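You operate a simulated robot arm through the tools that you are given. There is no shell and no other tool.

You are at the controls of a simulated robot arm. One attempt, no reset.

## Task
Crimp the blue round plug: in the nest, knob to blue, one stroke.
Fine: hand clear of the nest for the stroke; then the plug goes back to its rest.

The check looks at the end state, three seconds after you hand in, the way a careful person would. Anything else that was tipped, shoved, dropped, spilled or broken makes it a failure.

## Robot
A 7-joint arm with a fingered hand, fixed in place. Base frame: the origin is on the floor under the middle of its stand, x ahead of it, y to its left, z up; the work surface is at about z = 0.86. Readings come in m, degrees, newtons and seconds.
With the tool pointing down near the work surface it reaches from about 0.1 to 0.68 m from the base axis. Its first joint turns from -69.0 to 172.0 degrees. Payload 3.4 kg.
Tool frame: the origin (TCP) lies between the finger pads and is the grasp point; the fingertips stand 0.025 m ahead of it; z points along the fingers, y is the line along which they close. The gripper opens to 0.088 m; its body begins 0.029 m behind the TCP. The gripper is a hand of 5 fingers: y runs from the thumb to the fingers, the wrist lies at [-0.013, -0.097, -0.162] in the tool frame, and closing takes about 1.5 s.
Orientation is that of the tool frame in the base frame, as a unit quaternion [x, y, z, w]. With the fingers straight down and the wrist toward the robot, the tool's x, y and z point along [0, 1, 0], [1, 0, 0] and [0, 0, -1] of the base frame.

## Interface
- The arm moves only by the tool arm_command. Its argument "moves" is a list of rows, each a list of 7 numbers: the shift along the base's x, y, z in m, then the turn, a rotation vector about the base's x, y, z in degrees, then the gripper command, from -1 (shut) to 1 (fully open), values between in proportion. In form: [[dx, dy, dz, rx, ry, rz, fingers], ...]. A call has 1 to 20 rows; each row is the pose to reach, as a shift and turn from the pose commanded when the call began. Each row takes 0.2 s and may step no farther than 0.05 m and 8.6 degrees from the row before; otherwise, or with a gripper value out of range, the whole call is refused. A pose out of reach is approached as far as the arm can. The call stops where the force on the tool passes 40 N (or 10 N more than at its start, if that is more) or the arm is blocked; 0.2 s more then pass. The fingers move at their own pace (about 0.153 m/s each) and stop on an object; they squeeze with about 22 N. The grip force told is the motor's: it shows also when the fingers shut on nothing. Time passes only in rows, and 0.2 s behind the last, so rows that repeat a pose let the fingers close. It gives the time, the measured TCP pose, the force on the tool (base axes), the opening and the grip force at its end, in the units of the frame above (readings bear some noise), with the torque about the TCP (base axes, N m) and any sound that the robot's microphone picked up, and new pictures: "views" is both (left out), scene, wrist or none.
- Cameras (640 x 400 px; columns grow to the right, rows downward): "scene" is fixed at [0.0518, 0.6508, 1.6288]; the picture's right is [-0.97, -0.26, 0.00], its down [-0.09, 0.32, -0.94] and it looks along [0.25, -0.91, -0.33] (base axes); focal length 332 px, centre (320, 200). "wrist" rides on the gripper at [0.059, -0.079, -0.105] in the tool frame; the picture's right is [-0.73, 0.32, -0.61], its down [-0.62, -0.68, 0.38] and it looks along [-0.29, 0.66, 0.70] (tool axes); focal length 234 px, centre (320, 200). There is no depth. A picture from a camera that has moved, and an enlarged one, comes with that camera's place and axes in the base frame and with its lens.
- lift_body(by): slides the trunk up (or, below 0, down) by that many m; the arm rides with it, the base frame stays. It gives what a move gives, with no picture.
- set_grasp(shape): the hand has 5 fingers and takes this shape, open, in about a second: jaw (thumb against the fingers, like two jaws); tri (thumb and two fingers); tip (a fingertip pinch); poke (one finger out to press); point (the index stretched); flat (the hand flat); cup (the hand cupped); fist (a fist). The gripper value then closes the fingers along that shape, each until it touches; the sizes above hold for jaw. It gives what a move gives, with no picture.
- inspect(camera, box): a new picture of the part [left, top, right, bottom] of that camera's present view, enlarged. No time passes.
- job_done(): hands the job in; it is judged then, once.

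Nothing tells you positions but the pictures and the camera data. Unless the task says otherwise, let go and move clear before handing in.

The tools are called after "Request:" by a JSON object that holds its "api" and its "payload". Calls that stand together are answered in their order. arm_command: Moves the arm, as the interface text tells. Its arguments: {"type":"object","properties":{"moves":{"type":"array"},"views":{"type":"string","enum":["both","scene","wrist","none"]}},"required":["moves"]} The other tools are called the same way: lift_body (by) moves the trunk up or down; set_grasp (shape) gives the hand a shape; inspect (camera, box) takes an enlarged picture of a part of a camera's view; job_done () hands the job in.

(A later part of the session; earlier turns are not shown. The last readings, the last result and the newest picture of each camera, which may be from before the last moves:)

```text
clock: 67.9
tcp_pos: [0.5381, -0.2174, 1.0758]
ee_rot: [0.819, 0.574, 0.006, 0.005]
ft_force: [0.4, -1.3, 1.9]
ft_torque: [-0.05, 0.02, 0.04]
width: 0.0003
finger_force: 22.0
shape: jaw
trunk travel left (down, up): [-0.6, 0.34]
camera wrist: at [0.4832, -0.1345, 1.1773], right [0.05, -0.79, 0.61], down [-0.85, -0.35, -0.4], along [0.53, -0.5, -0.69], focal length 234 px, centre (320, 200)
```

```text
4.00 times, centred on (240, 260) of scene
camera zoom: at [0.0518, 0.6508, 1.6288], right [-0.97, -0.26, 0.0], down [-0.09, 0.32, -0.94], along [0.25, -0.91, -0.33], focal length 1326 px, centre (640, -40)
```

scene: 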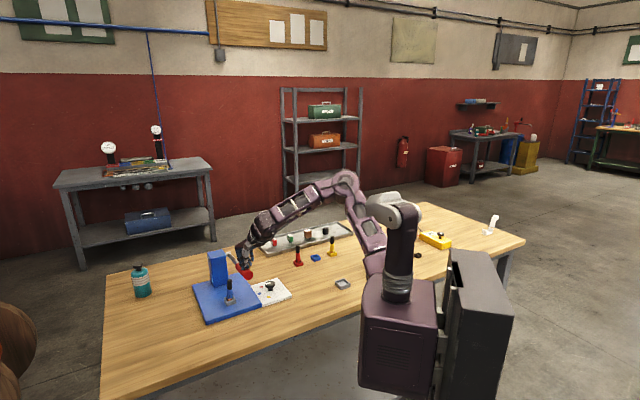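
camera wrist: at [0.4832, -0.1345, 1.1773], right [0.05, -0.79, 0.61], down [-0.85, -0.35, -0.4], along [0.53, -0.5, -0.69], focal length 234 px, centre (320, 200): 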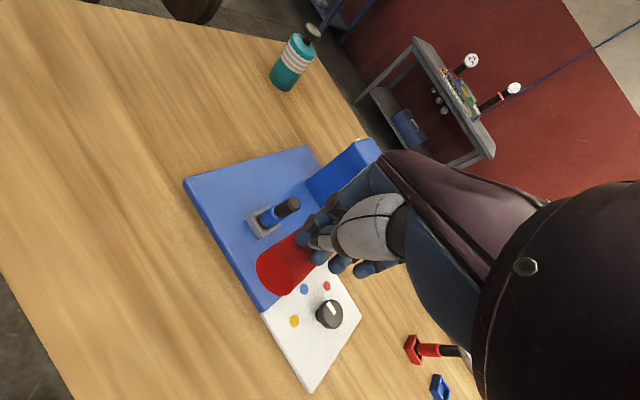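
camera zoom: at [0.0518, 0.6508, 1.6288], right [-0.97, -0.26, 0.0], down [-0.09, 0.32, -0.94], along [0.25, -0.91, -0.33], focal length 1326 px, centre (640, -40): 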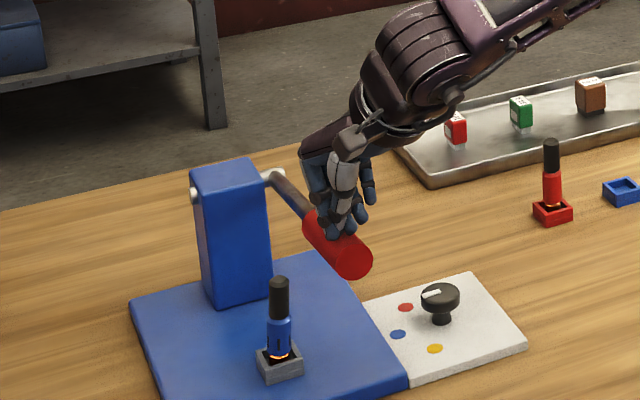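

The lever is spring-loaded and follows the hand up gently. I'll keep raising until it's back at its top stop and the hand is clear.

Request:
{"api": "arm_command", "payload": {"moves": [[0.002, -0.002, 0.012, 0, 0, 0, -1], [0.004, -0.004, 0.024, 0, 0, 0, -1], [0.006, -0.006, 0.036, 0, 0, 0, -1], [0.008, -0.008, 0.048, 0, 0, 0, -1], [0.008, -0.008, 0.06, 0, 0, 0, -1], [0.008, -0.008, 0.072, 0, 0, 0, -1], [0.008, -0.008, 0.084, 0, 0, 0, -1], [0.008, -0.008, 0.1, 0, 0, 0, -1], [0.008, -0.008, 0.12, 0, 0, 0, -1], [0.008, -0.008, 0.14, 0, 0, 0, -1]], "views": "both"}}

Request:
{"api": "inspect", "payload": {"camera": "scene", "box": [190, 210, 310, 310]}}

```text
clock: 70.1
tcp_pos: [0.5468, -0.2248, 1.2145]
ee_rot: [0.819, 0.574, 0.007, 0.005]
ft_force: [-0.2, 0.5, 0.0]
ft_torque: [0.0, -0.02, 0.0]
width: 0.0
finger_force: 21.6
shape: jaw
trunk travel left (down, up): [-0.6, 0.34]
camera wrist: at [0.4909, -0.1424, 1.317], right [0.05, -0.79, 0.61], down [-0.85, -0.35, -0.4], along [0.53, -0.5, -0.69], focal length 234 px, centre (320, 200)
```

scene: 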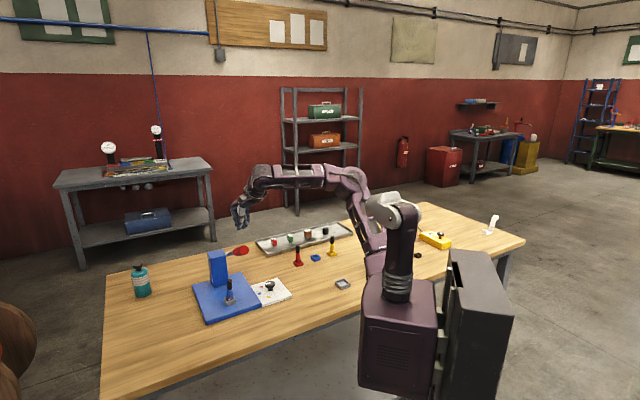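
wrist: 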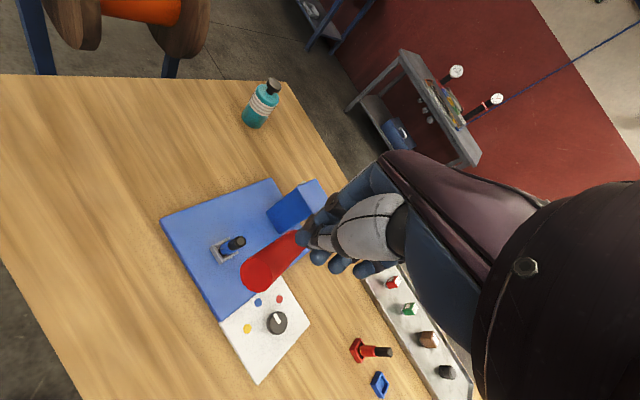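

```text
4.00 times, centred on (250, 260) of scene
camera zoom: at [0.0518, 0.6508, 1.6288], right [-0.97, -0.26, 0.0], down [-0.09, 0.32, -0.94], along [0.25, -0.91, -0.33], focal length 1326 px, centre (600, -40)
```

zoom: 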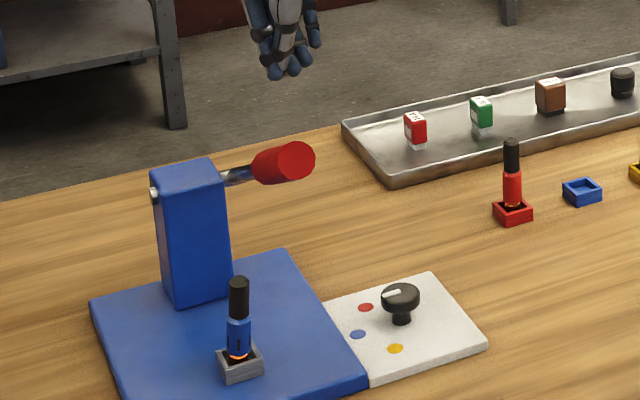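

The lever is back at the top, the plug stands crimped in the nest and the knob is still at blue. Now I'll fetch the plug: retreat high, turn the hand sideways again and open it.

Request:
{"api": "arm_command", "payload": {"moves": [[-0.016, -0.041, 0, 0, 0, 0, -1], [-0.032, -0.082, 0, 0, 0, 0, -1], [-0.047, -0.1227, 0, 0, 0, 0, -1], [-0.047, -0.1227, 0, 0, 0, 0, -1]], "views": "none"}}

Request:
{"api": "arm_command", "payload": {"moves": [[0, 0, 0, 3.65, -5.46, -4.17, -0.5], [0, 0, 0, 7.29, -10.93, -8.35, 0], [0, 0, 0, 10.94, -16.39, -12.52, 0.6], [0, 0, 0, 14.58, -21.85, -16.69, 0.6], [0, 0, 0, 18.23, -27.32, -20.86, 0.6], [0, 0, 0, 21.87, -32.78, -25.04, 0.6], [0, 0, 0, 25.52, -38.25, -29.21, 0.6], [0, 0, 0, 29.16, -43.71, -33.38, 0.6], [0, 0, 0, 32.81, -49.17, -37.55, 0.6], [0, 0, 0, 36.45, -54.64, -41.73, 0.6], [0, 0, 0, 40.1, -60.1, -45.9, 0.6], [0, 0, 0, 40.1, -60.1, -45.9, 0.6]], "views": "none"}}

Request:
{"api": "arm_command", "payload": {"moves": [[-0.02, 0.027, 0, 0, 0, 0, 0.6], [-0.04, 0.054, 0, 0, 0, 0, 0.6], [-0.06, 0.08, 0, 0, 0, 0, 0.6], [-0.06, 0.08, 0, 0, 0, 0, 0.6]], "views": "both"}}

```text
clock: 71.1
tcp_pos: [0.5019, -0.3452, 1.2162]
ee_rot: [0.818, 0.574, 0.006, 0.005]
ft_force: [-0.2, 0.6, 1.1]
ft_torque: [-0.01, 0.0, 0.0]
width: 0.0001
finger_force: 22.1
shape: jaw
trunk travel left (down, up): [-0.6, 0.34]
```

```text
clock: 73.7
tcp_pos: [0.5007, -0.3469, 1.2151]
ee_rot: [0.808, 0.118, 0.576, 0.019]
ft_force: [-0.5, 0.1, 0.1]
ft_torque: [-0.01, 0.0, -0.03]
width: 0.0703
finger_force: 0.1
shape: jaw
trunk travel left (down, up): [-0.6, 0.34]
```

```text
clock: 74.7
tcp_pos: [0.4405, -0.269, 1.2138]
ee_rot: [0.809, 0.118, 0.576, 0.02]
ft_force: [0.0, 0.1, 0.4]
ft_torque: [0.0, -0.01, 0.01]
width: 0.0702
finger_force: 0.0
shape: jaw
trunk travel left (down, up): [-0.6, 0.34]
camera wrist: at [0.3468, -0.1918, 1.2897], right [-0.74, -0.53, -0.42], down [0.05, 0.57, -0.82], along [0.67, -0.63, -0.39], focal length 234 px, centre (320, 200)
```

scene: 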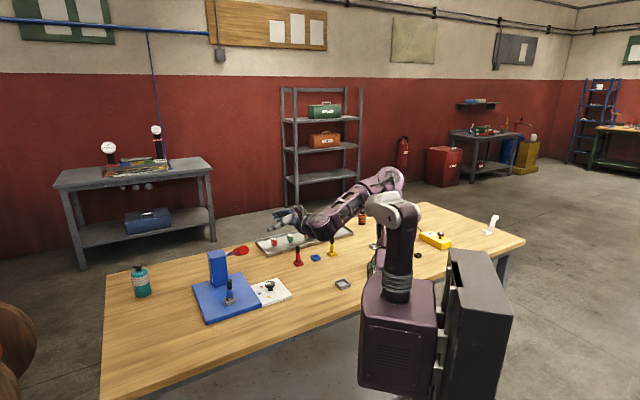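
wrist: 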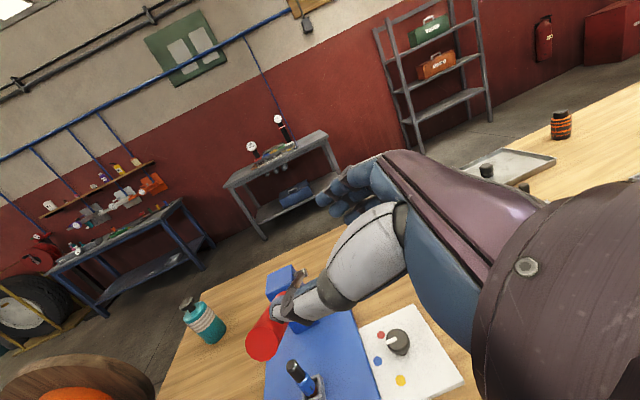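

I'm back at the staging point with the hand sideways and open. I'll lower the trunk to grasp height in front of the nest.

Request:
{"api": "lift_body", "payload": {"by": -0.25}}

Request:
{"api": "arm_command", "payload": {"moves": [[0.02, 0.002, 0, 0, 0, 0, 0.6], [0.04, 0.004, 0, 0, 0, 0, 0.6], [0.06, 0.007, 0, 0, 0, 0, 0.6], [0.06, 0.007, 0, 0, 0, 0, 0.6]], "views": "both"}}

Request:
{"api": "inspect", "payload": {"camera": "wrist", "box": [180, 200, 340, 340]}}

Request:
{"api": "inspect", "payload": {"camera": "scene", "box": [205, 260, 285, 310]}}

```text
clock: 77.3
tcp_pos: [0.4403, -0.2688, 0.9644]
ee_rot: [0.808, 0.12, 0.576, 0.019]
ft_force: [0.1, 0.2, 0.1]
ft_torque: [0.0, -0.04, -0.05]
width: 0.07
finger_force: 0.0
shape: jaw
trunk travel left (down, up): [-0.35, 0.59]
```

```text
clock: 78.3
tcp_pos: [0.5006, -0.2629, 0.966]
ee_rot: [0.808, 0.118, 0.577, 0.019]
ft_force: [-0.5, 0.9, -0.2]
ft_torque: [-0.02, -0.01, 0.0]
width: 0.0704
finger_force: 0.1
shape: jaw
trunk travel left (down, up): [-0.35, 0.59]
camera wrist: at [0.4068, -0.1841, 1.0412], right [-0.74, -0.53, -0.42], down [0.05, 0.57, -0.82], along [0.67, -0.63, -0.39], focal length 234 px, centre (320, 200)
```

scene: 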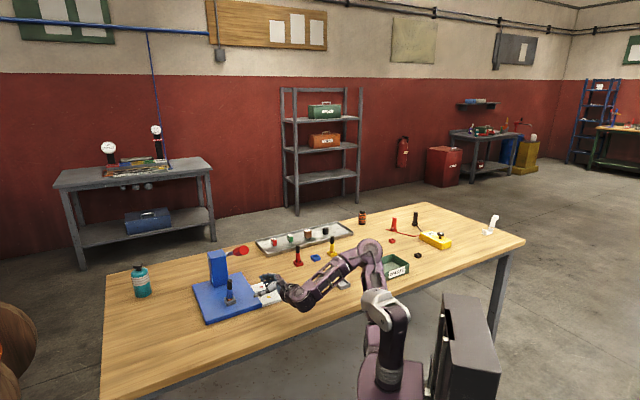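
wrist: 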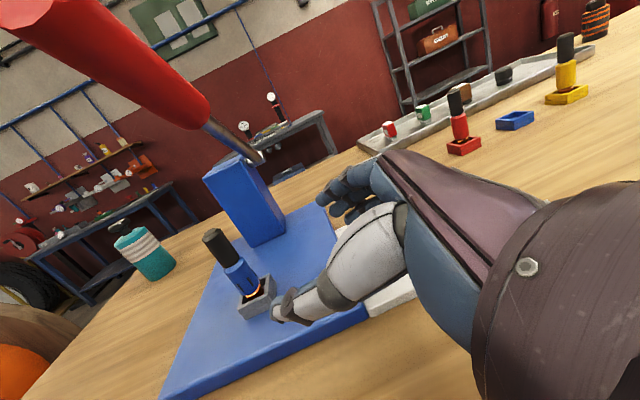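

```text
2.86 times, centred on (260, 270) of wrist
camera zoom: at [0.4068, -0.1841, 1.0412], right [-0.74, -0.53, -0.42], down [0.05, 0.57, -0.82], along [0.67, -0.63, -0.39], focal length 669 px, centre (491, 0)
```

zoom: 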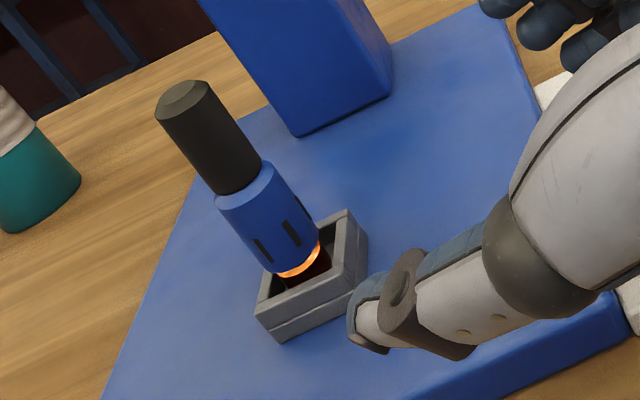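

```text
8.00 times, centred on (245, 285) of scene
camera zoom: at [0.0518, 0.6508, 1.6288], right [-0.97, -0.26, 0.0], down [-0.09, 0.32, -0.94], along [0.25, -0.91, -0.33], focal length 2653 px, centre (920, -480)
```

zoom: 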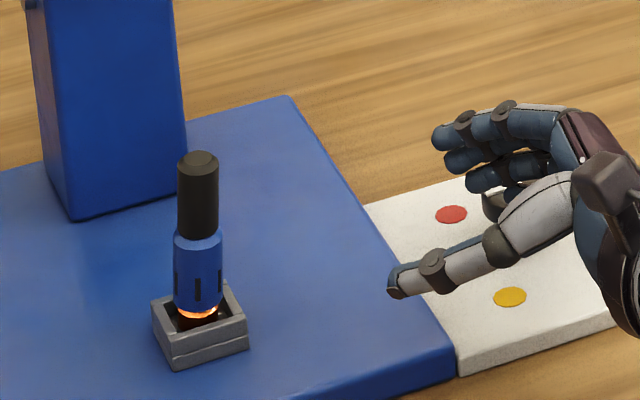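

The crimped plug is upright at about (0.626, -0.2495). I'll advance along the hand's axis until it's between thumb and fingers, at the same pose I released it from.

Request:
{"api": "arm_command", "payload": {"moves": [[0.03, 0.004, -0.003, 0, 0, 0, 0.6], [0.06, 0.008, -0.006, 0, 0, 0, 0.6], [0.085, 0.0115, -0.0075, 0, 0, 0, 0.6], [0.105, 0.0143, -0.0075, 0, 0, 0, 0.6], [0.1274, 0.0174, -0.0075, 0, 0, 0, 0.6], [0.1274, 0.0174, -0.0075, 0, 0, 0, 0.6]], "views": "both"}}

Request:
{"api": "inspect", "payload": {"camera": "wrist", "box": [270, 190, 430, 340]}}

Request:
{"api": "inspect", "payload": {"camera": "scene", "box": [205, 250, 275, 310]}}

```text
clock: 79.7
tcp_pos: [0.6277, -0.2424, 0.9596]
ee_rot: [0.808, 0.119, 0.576, 0.018]
ft_force: [0.9, 0.3, -0.3]
ft_torque: [0.0, 0.02, 0.0]
width: 0.0701
finger_force: 0.1
shape: jaw
trunk travel left (down, up): [-0.35, 0.59]
camera wrist: at [0.5344, -0.1654, 1.0339], right [-0.74, -0.53, -0.42], down [0.05, 0.57, -0.82], along [0.67, -0.63, -0.39], focal length 234 px, centre (320, 200)
```

scene: 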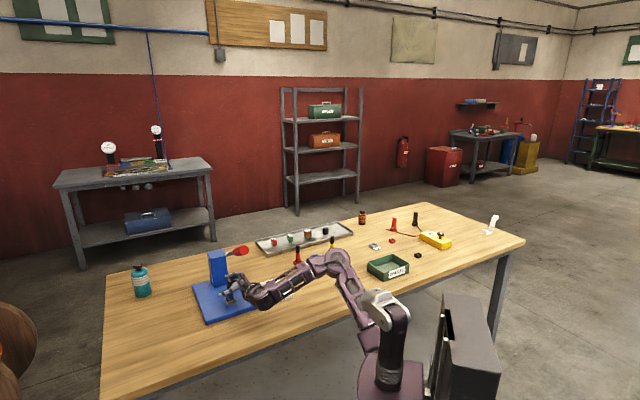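
wrist: 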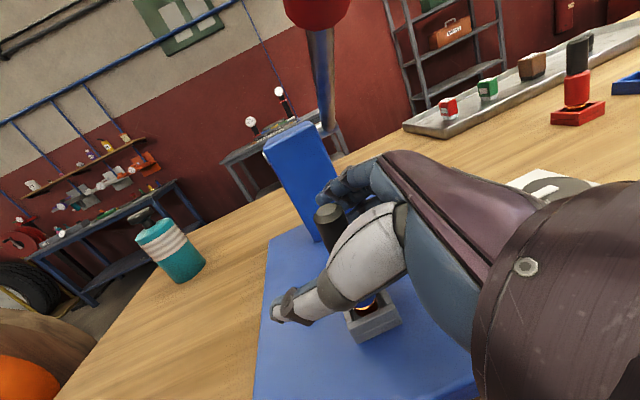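

```text
2.67 times, centred on (350, 265) of wrist
camera zoom: at [0.5344, -0.1654, 1.0339], right [-0.74, -0.53, -0.42], down [0.05, 0.57, -0.82], along [0.67, -0.63, -0.39], focal length 624 px, centre (240, 27)
```

zoom: 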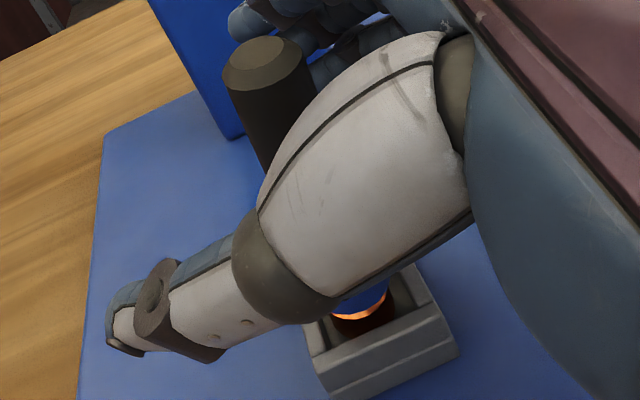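

```text
6.67 times, centred on (240, 280) of scene
camera zoom: at [0.0518, 0.6508, 1.6288], right [-0.97, -0.26, 0.0], down [-0.09, 0.32, -0.94], along [0.25, -0.91, -0.33], focal length 2211 px, centre (853, -333)
```

zoom: 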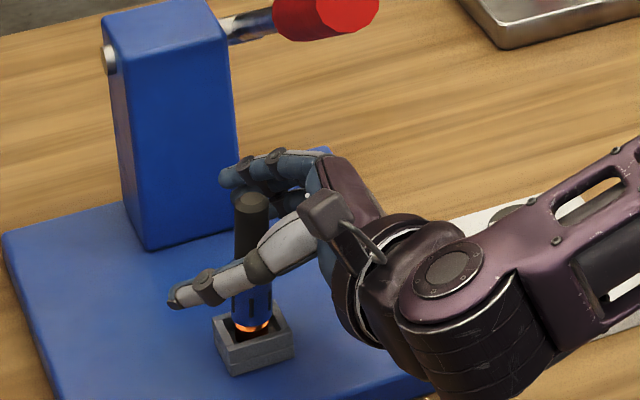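

The view matches the release pose almost exactly. I'll nudge 2 mm toward -y to centre, and close.

Request:
{"api": "arm_command", "payload": {"moves": [[0, -0.002, 0, 0, 0, 0, 0.3], [0, -0.002, 0, 0, 0, 0, 0], [0, -0.002, 0, 0, 0, 0, -0.2], [0, -0.002, 0, 0, 0, 0, -0.4], [0, -0.002, 0, 0, 0, 0, -0.6], [0, -0.002, 0, 0, 0, 0, -0.8], [0, -0.002, 0, 0, 0, 0, -1], [0, -0.002, 0, 0, 0, 0, -1], [0, -0.002, 0, 0, 0, 0, -1]], "views": "none"}}

Request:
{"api": "inspect", "payload": {"camera": "wrist", "box": [270, 190, 430, 340]}}

Request:
{"api": "inspect", "payload": {"camera": "scene", "box": [205, 250, 275, 310]}}

```text
clock: 81.7
tcp_pos: [0.6285, -0.2454, 0.9576]
ee_rot: [0.809, 0.118, 0.576, 0.019]
ft_force: [1.9, -0.8, 1.0]
ft_torque: [-0.09, -0.01, -0.03]
width: 0.0045
finger_force: 22.0
shape: jaw
trunk travel left (down, up): [-0.35, 0.59]
```

```text
2.67 times, centred on (350, 265) of wrist
camera zoom: at [0.5344, -0.1678, 1.0332], right [-0.74, -0.53, -0.42], down [0.05, 0.57, -0.82], along [0.67, -0.63, -0.39], focal length 624 px, centre (240, 27)
```

zoom: 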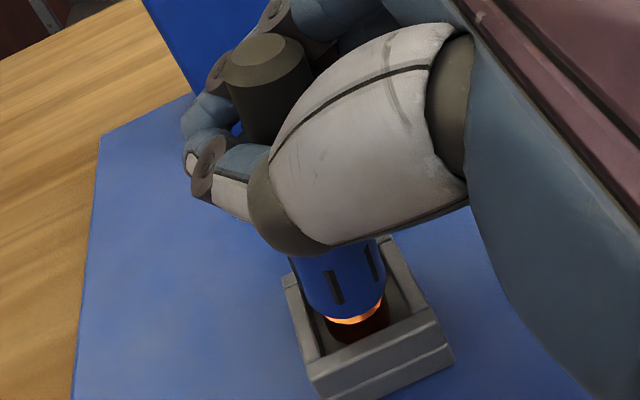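

```text
6.67 times, centred on (240, 280) of scene
camera zoom: at [0.0518, 0.6508, 1.6288], right [-0.97, -0.26, 0.0], down [-0.09, 0.32, -0.94], along [0.25, -0.91, -0.33], focal length 2211 px, centre (853, -333)
```

zoom: 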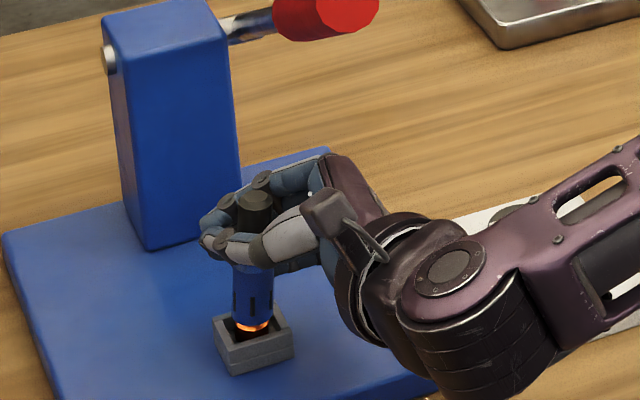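

The grip closed around the cap. I'll lift slowly and check that the plug comes along.

Request:
{"api": "arm_command", "payload": {"moves": [[0, 0, 0.004, 0, 0, 0, -1], [0, 0, 0.009, 0, 0, 0, -1], [0, 0, 0.015, 0, 0, 0, -1], [0, 0, 0.015, 0, 0, 0, -1]], "views": "none"}}

Request:
{"api": "inspect", "payload": {"camera": "wrist", "box": [270, 190, 430, 340]}}

Request:
{"api": "inspect", "payload": {"camera": "scene", "box": [205, 250, 275, 310]}}

```text
clock: 82.7
tcp_pos: [0.6278, -0.246, 0.9742]
ee_rot: [0.809, 0.118, 0.576, 0.019]
ft_force: [-0.5, -0.6, 0.5]
ft_torque: [0.02, 0.01, 0.0]
width: 0.0048
finger_force: 22.1
shape: jaw
trunk travel left (down, up): [-0.35, 0.59]
```

```text
2.67 times, centred on (350, 265) of wrist
camera zoom: at [0.534, -0.1676, 1.0483], right [-0.74, -0.53, -0.42], down [0.05, 0.57, -0.82], along [0.67, -0.63, -0.39], focal length 624 px, centre (240, 27)
```

zoom: 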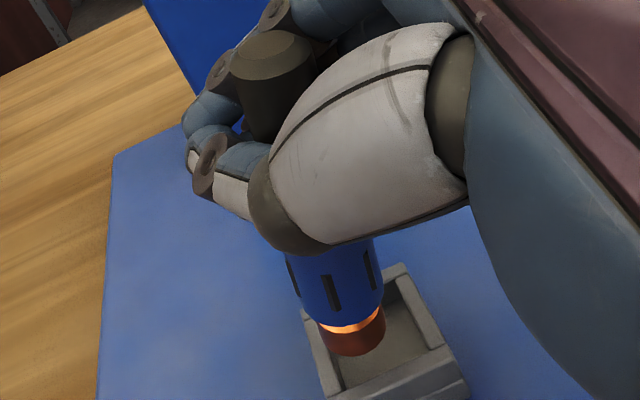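

```text
6.67 times, centred on (240, 280) of scene
camera zoom: at [0.0518, 0.6508, 1.6288], right [-0.97, -0.26, 0.0], down [-0.09, 0.32, -0.94], along [0.25, -0.91, -0.33], focal length 2211 px, centre (853, -333)
```

zoom: 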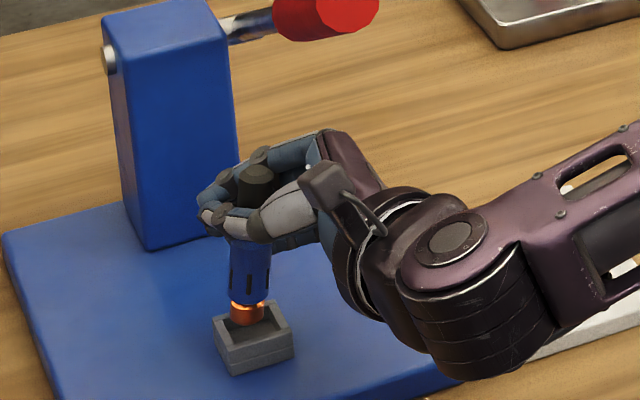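

The plug comes out with the hand, leaning about 10°, which I'll correct once clear of the press. I'll lift to the height I came in at and back out under the lever the same way.

Request:
{"api": "arm_command", "payload": {"moves": [[0, 0, 0.006, 0, 0, 0, -1], [0, 0, 0.012, 0, 0, 0, -1], [-0.02, -0.005, 0.013, 0, 0, 0, -1], [-0.045, -0.012, 0.016, 0, 0, 0, -1], [-0.07, -0.019, 0.022, 0, 0, 0, -1], [-0.095, -0.026, 0.03, 0, 0, 0, -1], [-0.125, -0.033, 0.037, 0, 0, 0, -1], [-0.125, -0.033, 0.037, 0, 0, 0, -1]], "views": "both"}}

Request:
{"api": "inspect", "payload": {"camera": "scene", "box": [220, 240, 300, 300]}}

Request:
{"api": "inspect", "payload": {"camera": "wrist", "box": [270, 190, 430, 340]}}

```text
clock: 84.5
tcp_pos: [0.5033, -0.2792, 1.0091]
ee_rot: [0.809, 0.119, 0.576, 0.019]
ft_force: [-0.9, 0.7, -1.0]
ft_torque: [-0.01, -0.01, -0.02]
width: 0.0045
finger_force: 22.4
shape: jaw
trunk travel left (down, up): [-0.35, 0.59]
camera wrist: at [0.4086, -0.2015, 1.0845], right [-0.74, -0.53, -0.42], down [0.05, 0.57, -0.82], along [0.67, -0.63, -0.39], focal length 234 px, centre (320, 200)
```

scene: 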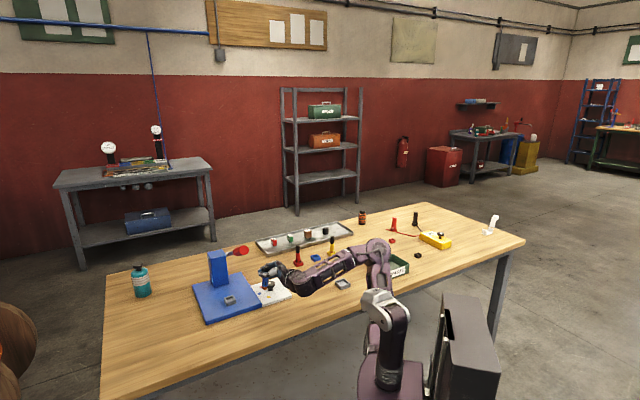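
wrist: 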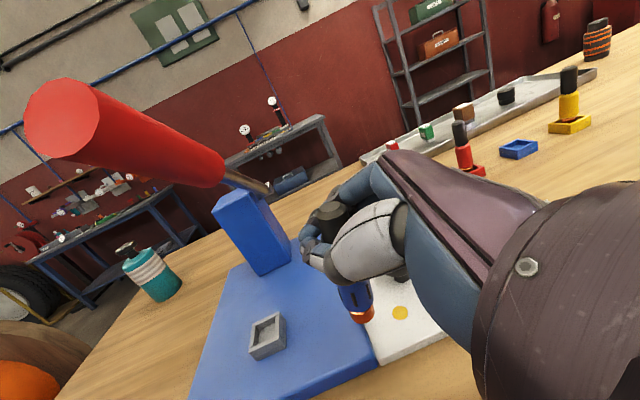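

```text
6.67 times, centred on (260, 270) of scene
camera zoom: at [0.0518, 0.6508, 1.6288], right [-0.97, -0.26, 0.0], down [-0.09, 0.32, -0.94], along [0.25, -0.91, -0.33], focal length 2211 px, centre (720, -267)
```

zoom: 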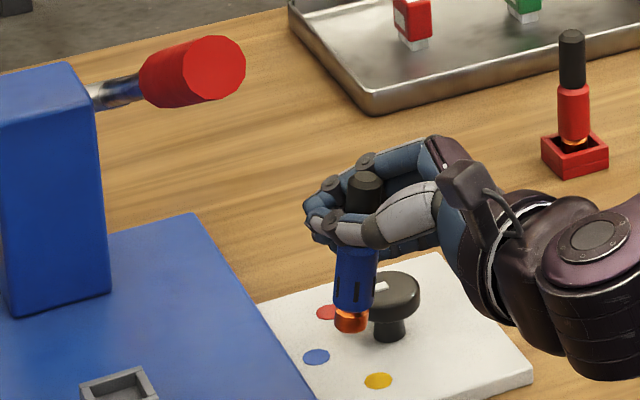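

```text
2.67 times, centred on (350, 265) of wrist
camera zoom: at [0.4086, -0.2015, 1.0845], right [-0.74, -0.53, -0.42], down [0.05, 0.57, -0.82], along [0.67, -0.63, -0.39], focal length 624 px, centre (240, 27)
```

zoom: 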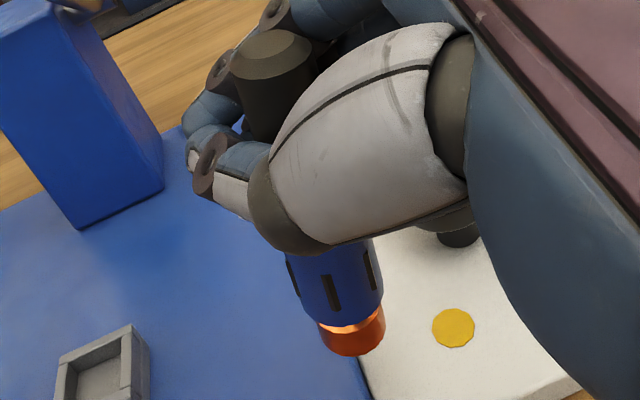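

Backed out cleanly, and the nest is empty with the plug in hand. I'll level the plug now by tilting the hand about 10°.

Request:
{"api": "arm_command", "payload": {"moves": [[0, 0, 0, -4.35, 2.35, 0, -1], [0, 0, 0, -8.7, 4.7, 0, -1], [0, 0, 0, -8.7, 4.7, 0, -1]], "views": "none"}}

Request:
{"api": "inspect", "payload": {"camera": "scene", "box": [240, 255, 290, 295]}}

Request:
{"api": "inspect", "payload": {"camera": "wrist", "box": [290, 190, 410, 340]}}

```text
clock: 85.3
tcp_pos: [0.5027, -0.2781, 1.0091]
ee_rot: [0.828, 0.163, 0.532, 0.076]
ft_force: [-0.4, 0.1, -0.5]
ft_torque: [-0.03, 0.02, -0.04]
width: 0.0049
finger_force: 21.9
shape: jaw
trunk travel left (down, up): [-0.35, 0.59]
```

```text
10.00 times, centred on (265, 275) of scene
camera zoom: at [0.0518, 0.6508, 1.6288], right [-0.97, -0.26, 0.0], down [-0.09, 0.32, -0.94], along [0.25, -0.91, -0.33], focal length 3316 px, centre (870, -550)
```

zoom: 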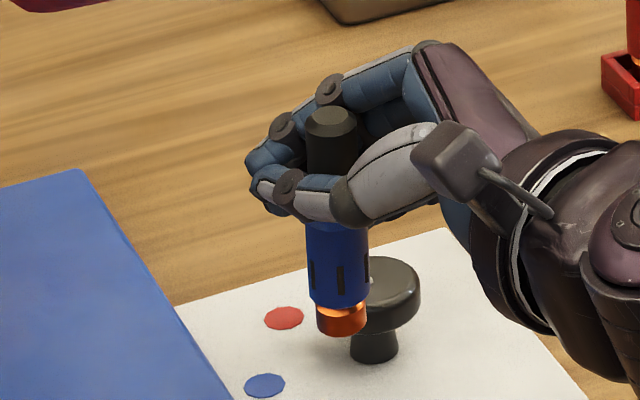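

```text
2.67 times, centred on (350, 265) of wrist
camera zoom: at [0.4146, -0.1899, 1.0794], right [-0.77, -0.58, -0.27], down [-0.02, 0.44, -0.9], along [0.64, -0.68, -0.35], focal length 624 px, centre (240, 27)
```

zoom: 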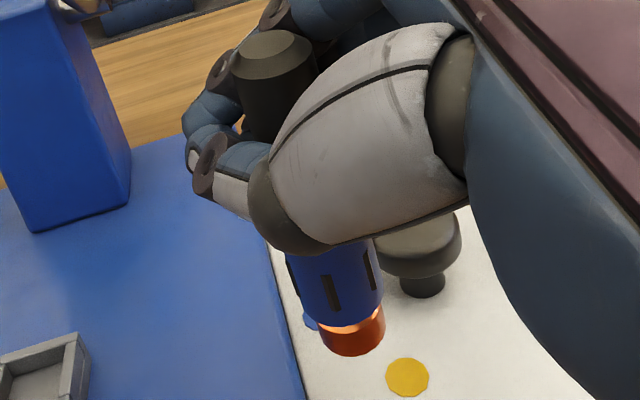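

The plug now hangs vertical to within about 1°, with its bottom at about (0.4994, -0.2868, 0.9385). I'll carry it back the way I came, turning the hand back as I go.

Request:
{"api": "arm_command", "payload": {"moves": [[-0.026, -0.011, 0.003, 0, 0, -5, -1], [-0.052, -0.022, 0.006, 0, 0, -10, -1], [-0.079, -0.033, 0.01, 0, 0, -15, -1], [-0.105, -0.044, 0.012, 0, 0, -20, -1], [-0.105, -0.044, 0.012, 0, 0, -20, -1]], "views": "none"}}

Request:
{"api": "arm_command", "payload": {"moves": [[-0.011, -0.034, 0, 0, 0, -3.6, -1], [-0.023, -0.068, 0, 0, 0, -7.2, -1], [-0.034, -0.101, 0, 0, 0, -10.8, -1], [-0.046, -0.135, 0, 0, 0, -14.4, -1], [-0.057, -0.169, 0, 0, 0, -18, -1], [-0.069, -0.202, 0, 0, 0, -21.5, -1], [-0.08, -0.236, 0, 0, 0, -25, -1], [-0.08, -0.236, 0, 0, 0, -25, -1]], "views": "both"}}

```text
clock: 86.5
tcp_pos: [0.3981, -0.3389, 1.0236]
ee_rot: [0.843, 0.019, 0.511, 0.165]
ft_force: [0.6, -0.5, -1.0]
ft_torque: [-0.01, -0.03, 0.05]
width: 0.0048
finger_force: 22.2
shape: jaw
out of reach, approached as far as the arm can: row 4, 5
trunk travel left (down, up): [-0.35, 0.59]
```

```text
clock: 88.3
tcp_pos: [0.3165, -0.5738, 1.0243]
ee_rot: [0.827, -0.166, 0.463, 0.273]
ft_force: [-0.4, 0.1, -1.0]
ft_torque: [-0.01, 0.01, -0.02]
width: 0.0047
finger_force: 21.7
shape: jaw
trunk travel left (down, up): [-0.35, 0.59]
camera wrist: at [0.3173, -0.4491, 1.0938], right [-0.95, 0.13, -0.27], down [0.3, 0.32, -0.9], along [-0.03, -0.94, -0.35], focal length 234 px, centre (320, 200)
```

scene: 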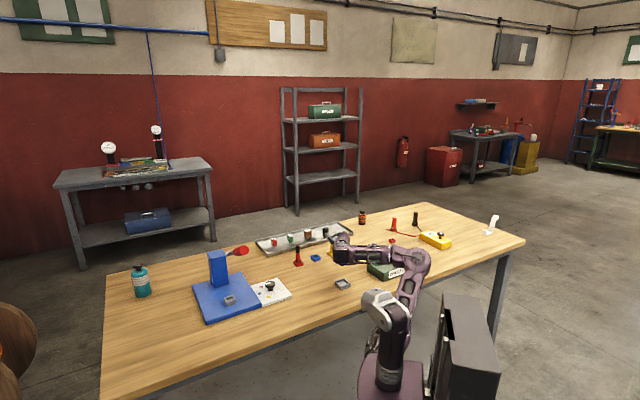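
wrist: 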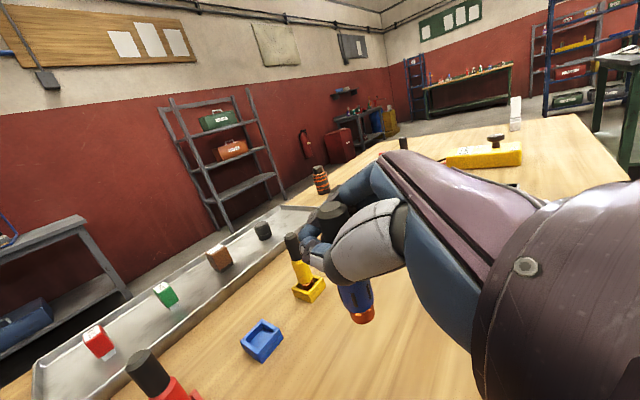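

The plug is back in front of its row, and the empty blue holder is in view. I'll zoom on both to measure the holder and the plug.

Request:
{"api": "inspect", "payload": {"camera": "wrist", "box": [220, 290, 400, 380]}}

Request:
{"api": "inspect", "payload": {"camera": "scene", "box": [285, 230, 365, 280]}}

Request:
{"api": "inspect", "payload": {"camera": "wrist", "box": [300, 190, 420, 340]}}

```text
3.56 times, centred on (310, 335) of wrist
camera zoom: at [0.3173, -0.4491, 1.0938], right [-0.95, 0.13, -0.27], down [0.3, 0.32, -0.9], along [-0.03, -0.94, -0.35], focal length 833 px, centre (356, -280)
```

zoom: 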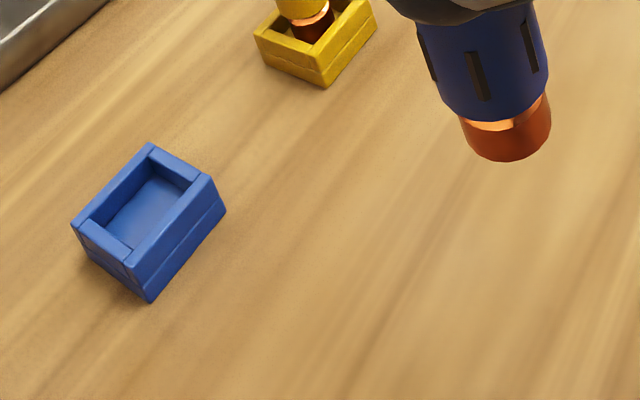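

```text
8.00 times, centred on (325, 255) of scene
camera zoom: at [0.0518, 0.6508, 1.6288], right [-0.97, -0.26, 0.0], down [-0.09, 0.32, -0.94], along [0.25, -0.91, -0.33], focal length 2653 px, centre (280, -240)
```

zoom: 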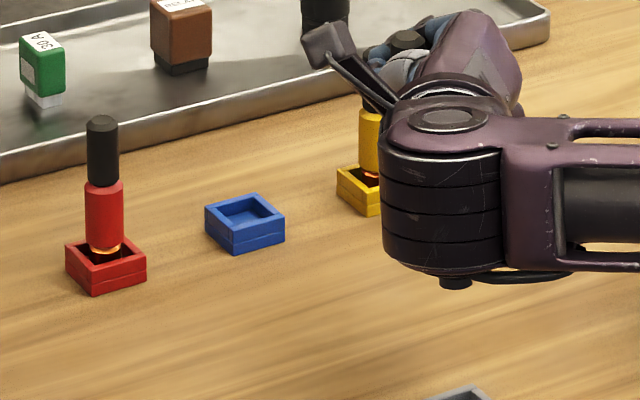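

```text
2.67 times, centred on (360, 265) of wrist
camera zoom: at [0.3173, -0.4491, 1.0938], right [-0.95, 0.13, -0.27], down [0.3, 0.32, -0.9], along [-0.03, -0.94, -0.35], focal length 624 px, centre (213, 27)
```

zoom: 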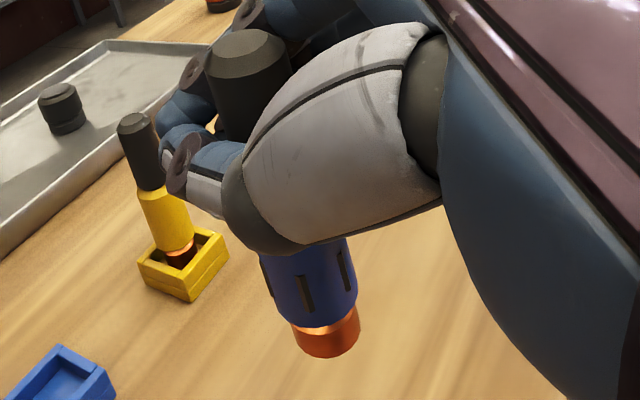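

The plug hangs vertical in the hand, and the holder's centre is at about (0.424, -0.666). I'll move it over the holder, staying above the rim, and check alignment.

Request:
{"api": "arm_command", "payload": {"moves": [[0.029, -0.0225, -0.005, 0, 0, 0, -1], [0.058, -0.045, -0.012, 0, 0, 0, -1], [0.087, -0.0675, -0.025, 0, 0, 0, -1], [0.1162, -0.0899, -0.04, 0, 0, 0, -1], [0.1162, -0.0899, -0.04, 0, 0, 0, -1]], "views": "both"}}

Request:
{"api": "inspect", "payload": {"camera": "wrist", "box": [300, 260, 420, 360]}}

Request:
{"api": "inspect", "payload": {"camera": "scene", "box": [285, 230, 345, 280]}}

```text
clock: 89.5
tcp_pos: [0.4356, -0.6646, 0.9816]
ee_rot: [0.827, -0.166, 0.463, 0.272]
ft_force: [-0.2, 0.0, -0.9]
ft_torque: [-0.01, 0.0, -0.02]
width: 0.0046
finger_force: 21.8
shape: jaw
trunk travel left (down, up): [-0.35, 0.59]
camera wrist: at [0.4361, -0.5396, 1.051], right [-0.95, 0.13, -0.27], down [0.3, 0.32, -0.9], along [-0.03, -0.94, -0.35], focal length 234 px, centre (320, 200)
```

scene: 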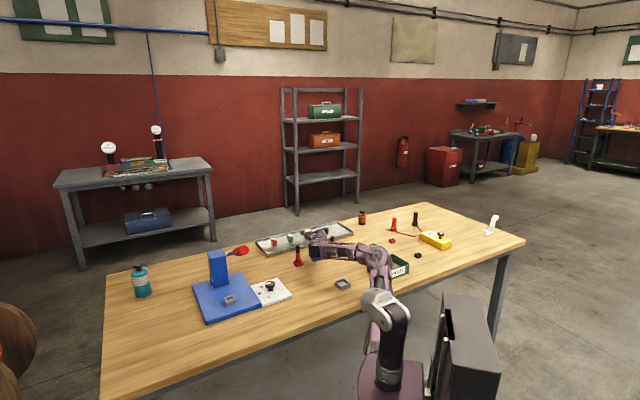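
wrist: 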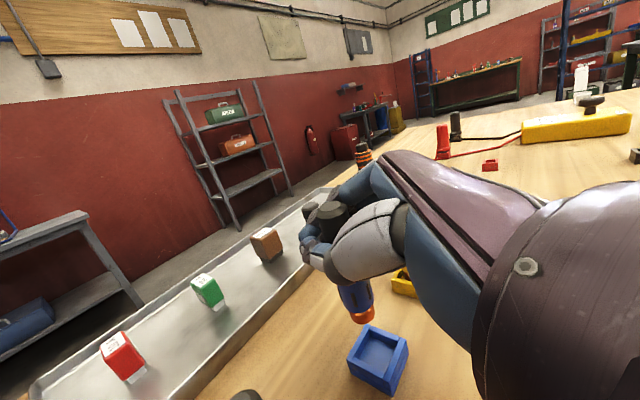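

```text
4.00 times, centred on (360, 310) of wrist
camera zoom: at [0.4361, -0.5396, 1.051], right [-0.95, 0.13, -0.27], down [0.3, 0.32, -0.9], along [-0.03, -0.94, -0.35], focal length 937 px, centre (160, -240)
```

zoom: 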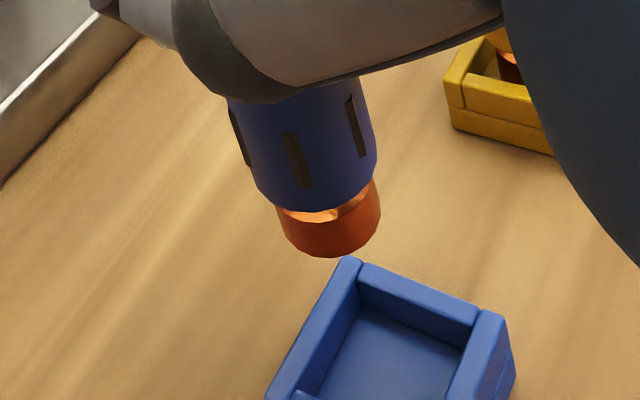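

```text
8.00 times, centred on (315, 255) of scene
camera zoom: at [0.0518, 0.6508, 1.6288], right [-0.97, -0.26, 0.0], down [-0.09, 0.32, -0.94], along [0.25, -0.91, -0.33], focal length 2653 px, centre (360, -240)
```

zoom: 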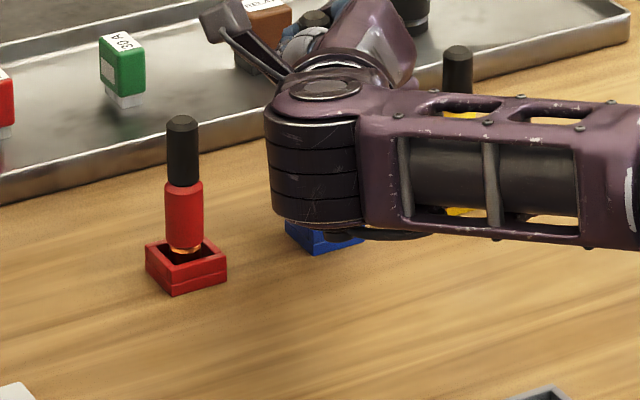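

Request:
{"api": "inspect", "payload": {"camera": "wrist", "box": [310, 280, 450, 400]}}

```text
3.33 times, centred on (380, 340) of wrist
camera zoom: at [0.4361, -0.5396, 1.051], right [-0.95, 0.13, -0.27], down [0.3, 0.32, -0.9], along [-0.03, -0.94, -0.35], focal length 781 px, centre (120, -267)
```

zoom: 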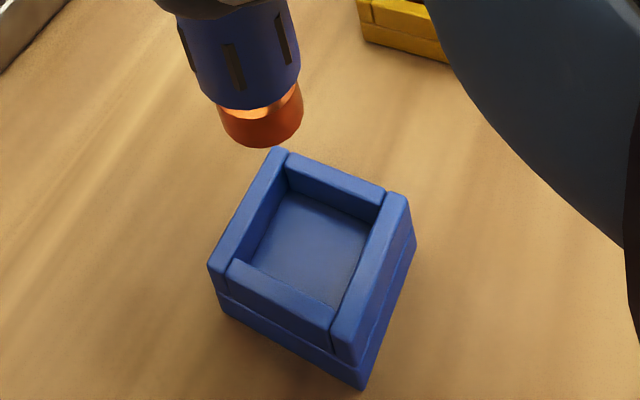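

The wrist view shows the holder's recess clearly: centre (0.424, -0.665), with the plug's bottom about 3 mm off. I'll correct and lower to about 1 cm above the rim.

Request:
{"api": "arm_command", "payload": {"moves": [[-0.003, 0.0018, -0.008, 0, 0, 0, -1], [-0.003, 0.0018, -0.016, 0, 0, 0, -1], [-0.003, 0.0018, -0.026, 0, 0, 0, -1], [-0.003, 0.0018, -0.026, 0, 0, 0, -1]], "views": "none"}}

Request:
{"api": "inspect", "payload": {"camera": "wrist", "box": [320, 270, 430, 370]}}

Request:
{"api": "inspect", "payload": {"camera": "wrist", "box": [300, 190, 420, 340]}}

```text
clock: 90.5
tcp_pos: [0.4305, -0.6631, 0.9571]
ee_rot: [0.827, -0.167, 0.462, 0.273]
ft_force: [-0.7, 0.4, -0.4]
ft_torque: [0.0, -0.02, 0.04]
width: 0.0046
finger_force: 21.8
shape: jaw
trunk travel left (down, up): [-0.35, 0.59]
```

```text
4.00 times, centred on (375, 320) of wrist
camera zoom: at [0.4321, -0.5384, 1.0265], right [-0.95, 0.13, -0.27], down [0.3, 0.32, -0.9], along [-0.03, -0.94, -0.35], focal length 937 px, centre (100, -280)
```

zoom: 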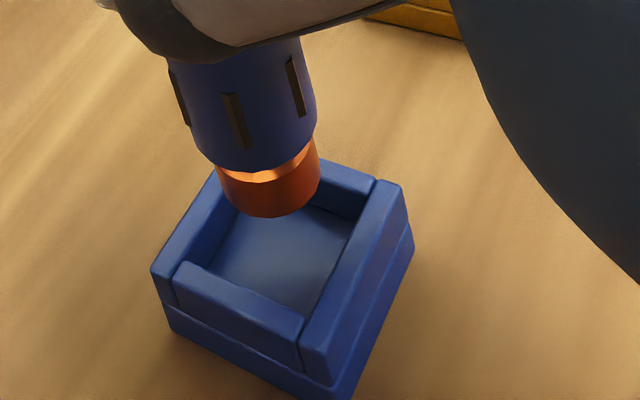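

```text
2.67 times, centred on (360, 265) of wrist
camera zoom: at [0.4321, -0.5384, 1.0265], right [-0.95, 0.13, -0.27], down [0.3, 0.32, -0.9], along [-0.03, -0.94, -0.35], focal length 624 px, centre (213, 27)
```

zoom: 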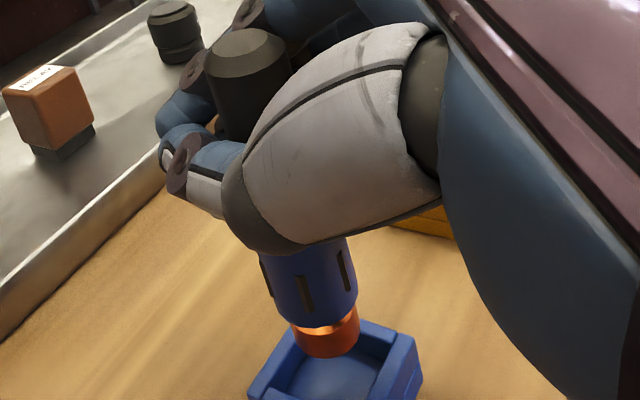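

The plug's bottom is within about 1.5 mm of the recess centre. I'll lower it gently into the holder.

Request:
{"api": "arm_command", "payload": {"moves": [[0.001, 0, -0.005, 0, 0, 0, -1], [0.001, 0, -0.01, 0, 0, 0, -1], [0.001, 0, -0.014, 0, 0, 0, -1], [0.001, 0, -0.017, 0, 0, 0, -1], [0.001, 0, -0.017, 0, 0, 0, -1]], "views": "none"}}

Request:
{"api": "inspect", "payload": {"camera": "wrist", "box": [320, 270, 430, 370]}}

```text
clock: 91.7
tcp_pos: [0.431, -0.6621, 0.944]
ee_rot: [0.826, -0.166, 0.464, 0.274]
ft_force: [1.4, -3.1, 11.9]
ft_torque: [-0.07, 0.1, 0.02]
width: 0.0045
finger_force: 21.8
shape: jaw
trunk travel left (down, up): [-0.35, 0.59]
```

```text
4.00 times, centred on (375, 320) of wrist
camera zoom: at [0.432, -0.5364, 1.013], right [-0.95, 0.13, -0.27], down [0.3, 0.32, -0.9], along [-0.03, -0.94, -0.34], focal length 937 px, centre (100, -280)
```

zoom: 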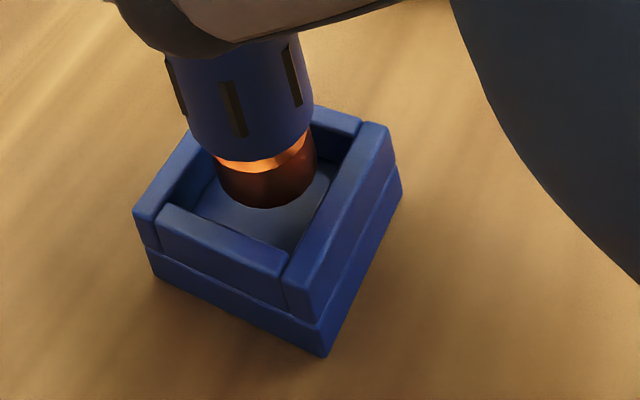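

Request:
{"api": "inspect", "payload": {"camera": "wrist", "box": [325, 290, 400, 352]}}

Request:
{"api": "inspect", "payload": {"camera": "wrist", "box": [345, 292, 390, 328]}}

```text
6.45 times, centred on (362, 321) of wrist
camera zoom: at [0.432, -0.5364, 1.013], right [-0.95, 0.13, -0.27], down [0.3, 0.32, -0.9], along [-0.03, -0.94, -0.34], focal length 1511 px, centre (46, -581)
```

zoom: 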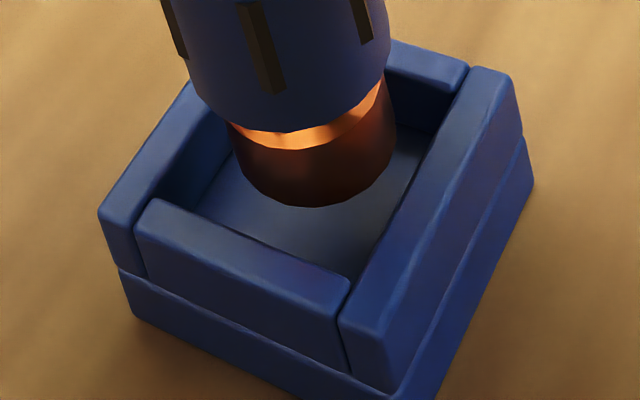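

```text
11.11 times, centred on (368, 310) of wrist
camera zoom: at [0.432, -0.5364, 1.013], right [-0.95, 0.13, -0.27], down [0.3, 0.32, -0.9], along [-0.03, -0.94, -0.34], focal length 2602 px, centre (-208, -1022)
```

zoom: 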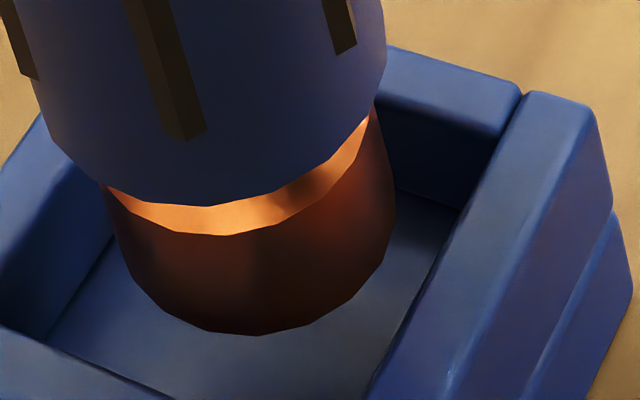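

Request:
{"api": "inspect", "payload": {"camera": "scene", "box": [295, 225, 335, 257]}}

Request:
{"api": "inspect", "payload": {"camera": "wrist", "box": [300, 190, 420, 340]}}

```text
12.50 times, centred on (315, 241) of scene
camera zoom: at [0.0518, 0.6508, 1.6288], right [-0.97, -0.26, 0.0], down [-0.09, 0.32, -0.94], along [0.25, -0.91, -0.33], focal length 4145 px, centre (382, -312)
```

zoom: 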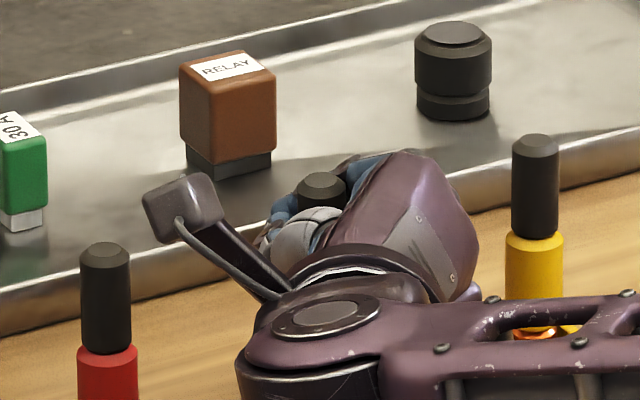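

```text
2.67 times, centred on (360, 265) of wrist
camera zoom: at [0.432, -0.5364, 1.013], right [-0.95, 0.13, -0.27], down [0.3, 0.32, -0.9], along [-0.03, -0.94, -0.34], focal length 624 px, centre (213, 27)
```

zoom: 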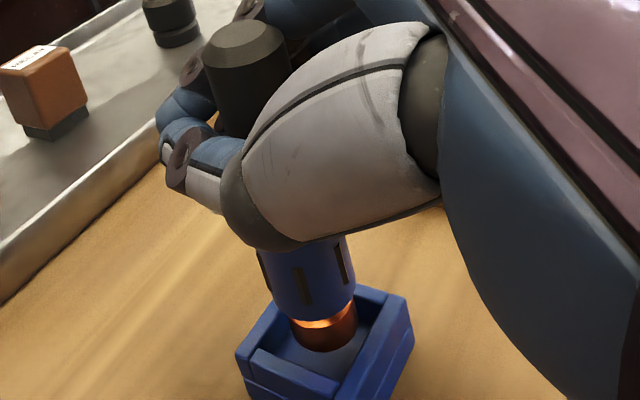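

The plug sits about 4–6 mm too high, so it's catching on the holder's edge as it did in the nest. I'll lift slightly, shift about 3 mm the way that worked before, and lower again.

Request:
{"api": "arm_command", "payload": {"moves": [[0, 0, 0.004, 0, 0, 0, -1], [0.001, 0.003, 0.004, 0, 0, 0, -1], [0.001, 0.003, 0.001, 0, 0, 0, -1], [0.001, 0.003, -0.002, 0, 0, 0, -1], [0.001, 0.003, -0.002, 0, 0, 0, -1]], "views": "none"}}

Request:
{"api": "inspect", "payload": {"camera": "wrist", "box": [325, 290, 400, 352]}}

```text
clock: 92.9
tcp_pos: [0.4329, -0.6586, 0.9402]
ee_rot: [0.826, -0.166, 0.463, 0.274]
ft_force: [0.8, -2.6, 12.5]
ft_torque: [-0.05, 0.05, 0.03]
width: 0.0047
finger_force: 22.3
shape: jaw
trunk travel left (down, up): [-0.35, 0.59]
```

```text
6.45 times, centred on (362, 321) of wrist
camera zoom: at [0.4337, -0.5337, 1.0104], right [-0.95, 0.13, -0.27], down [0.3, 0.32, -0.9], along [-0.03, -0.94, -0.34], focal length 1511 px, centre (46, -581)
```

zoom: 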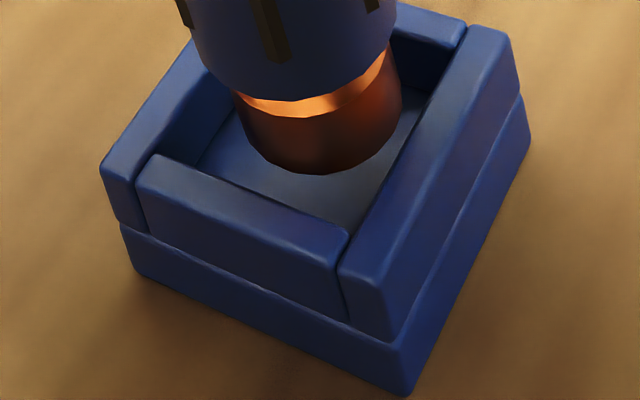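

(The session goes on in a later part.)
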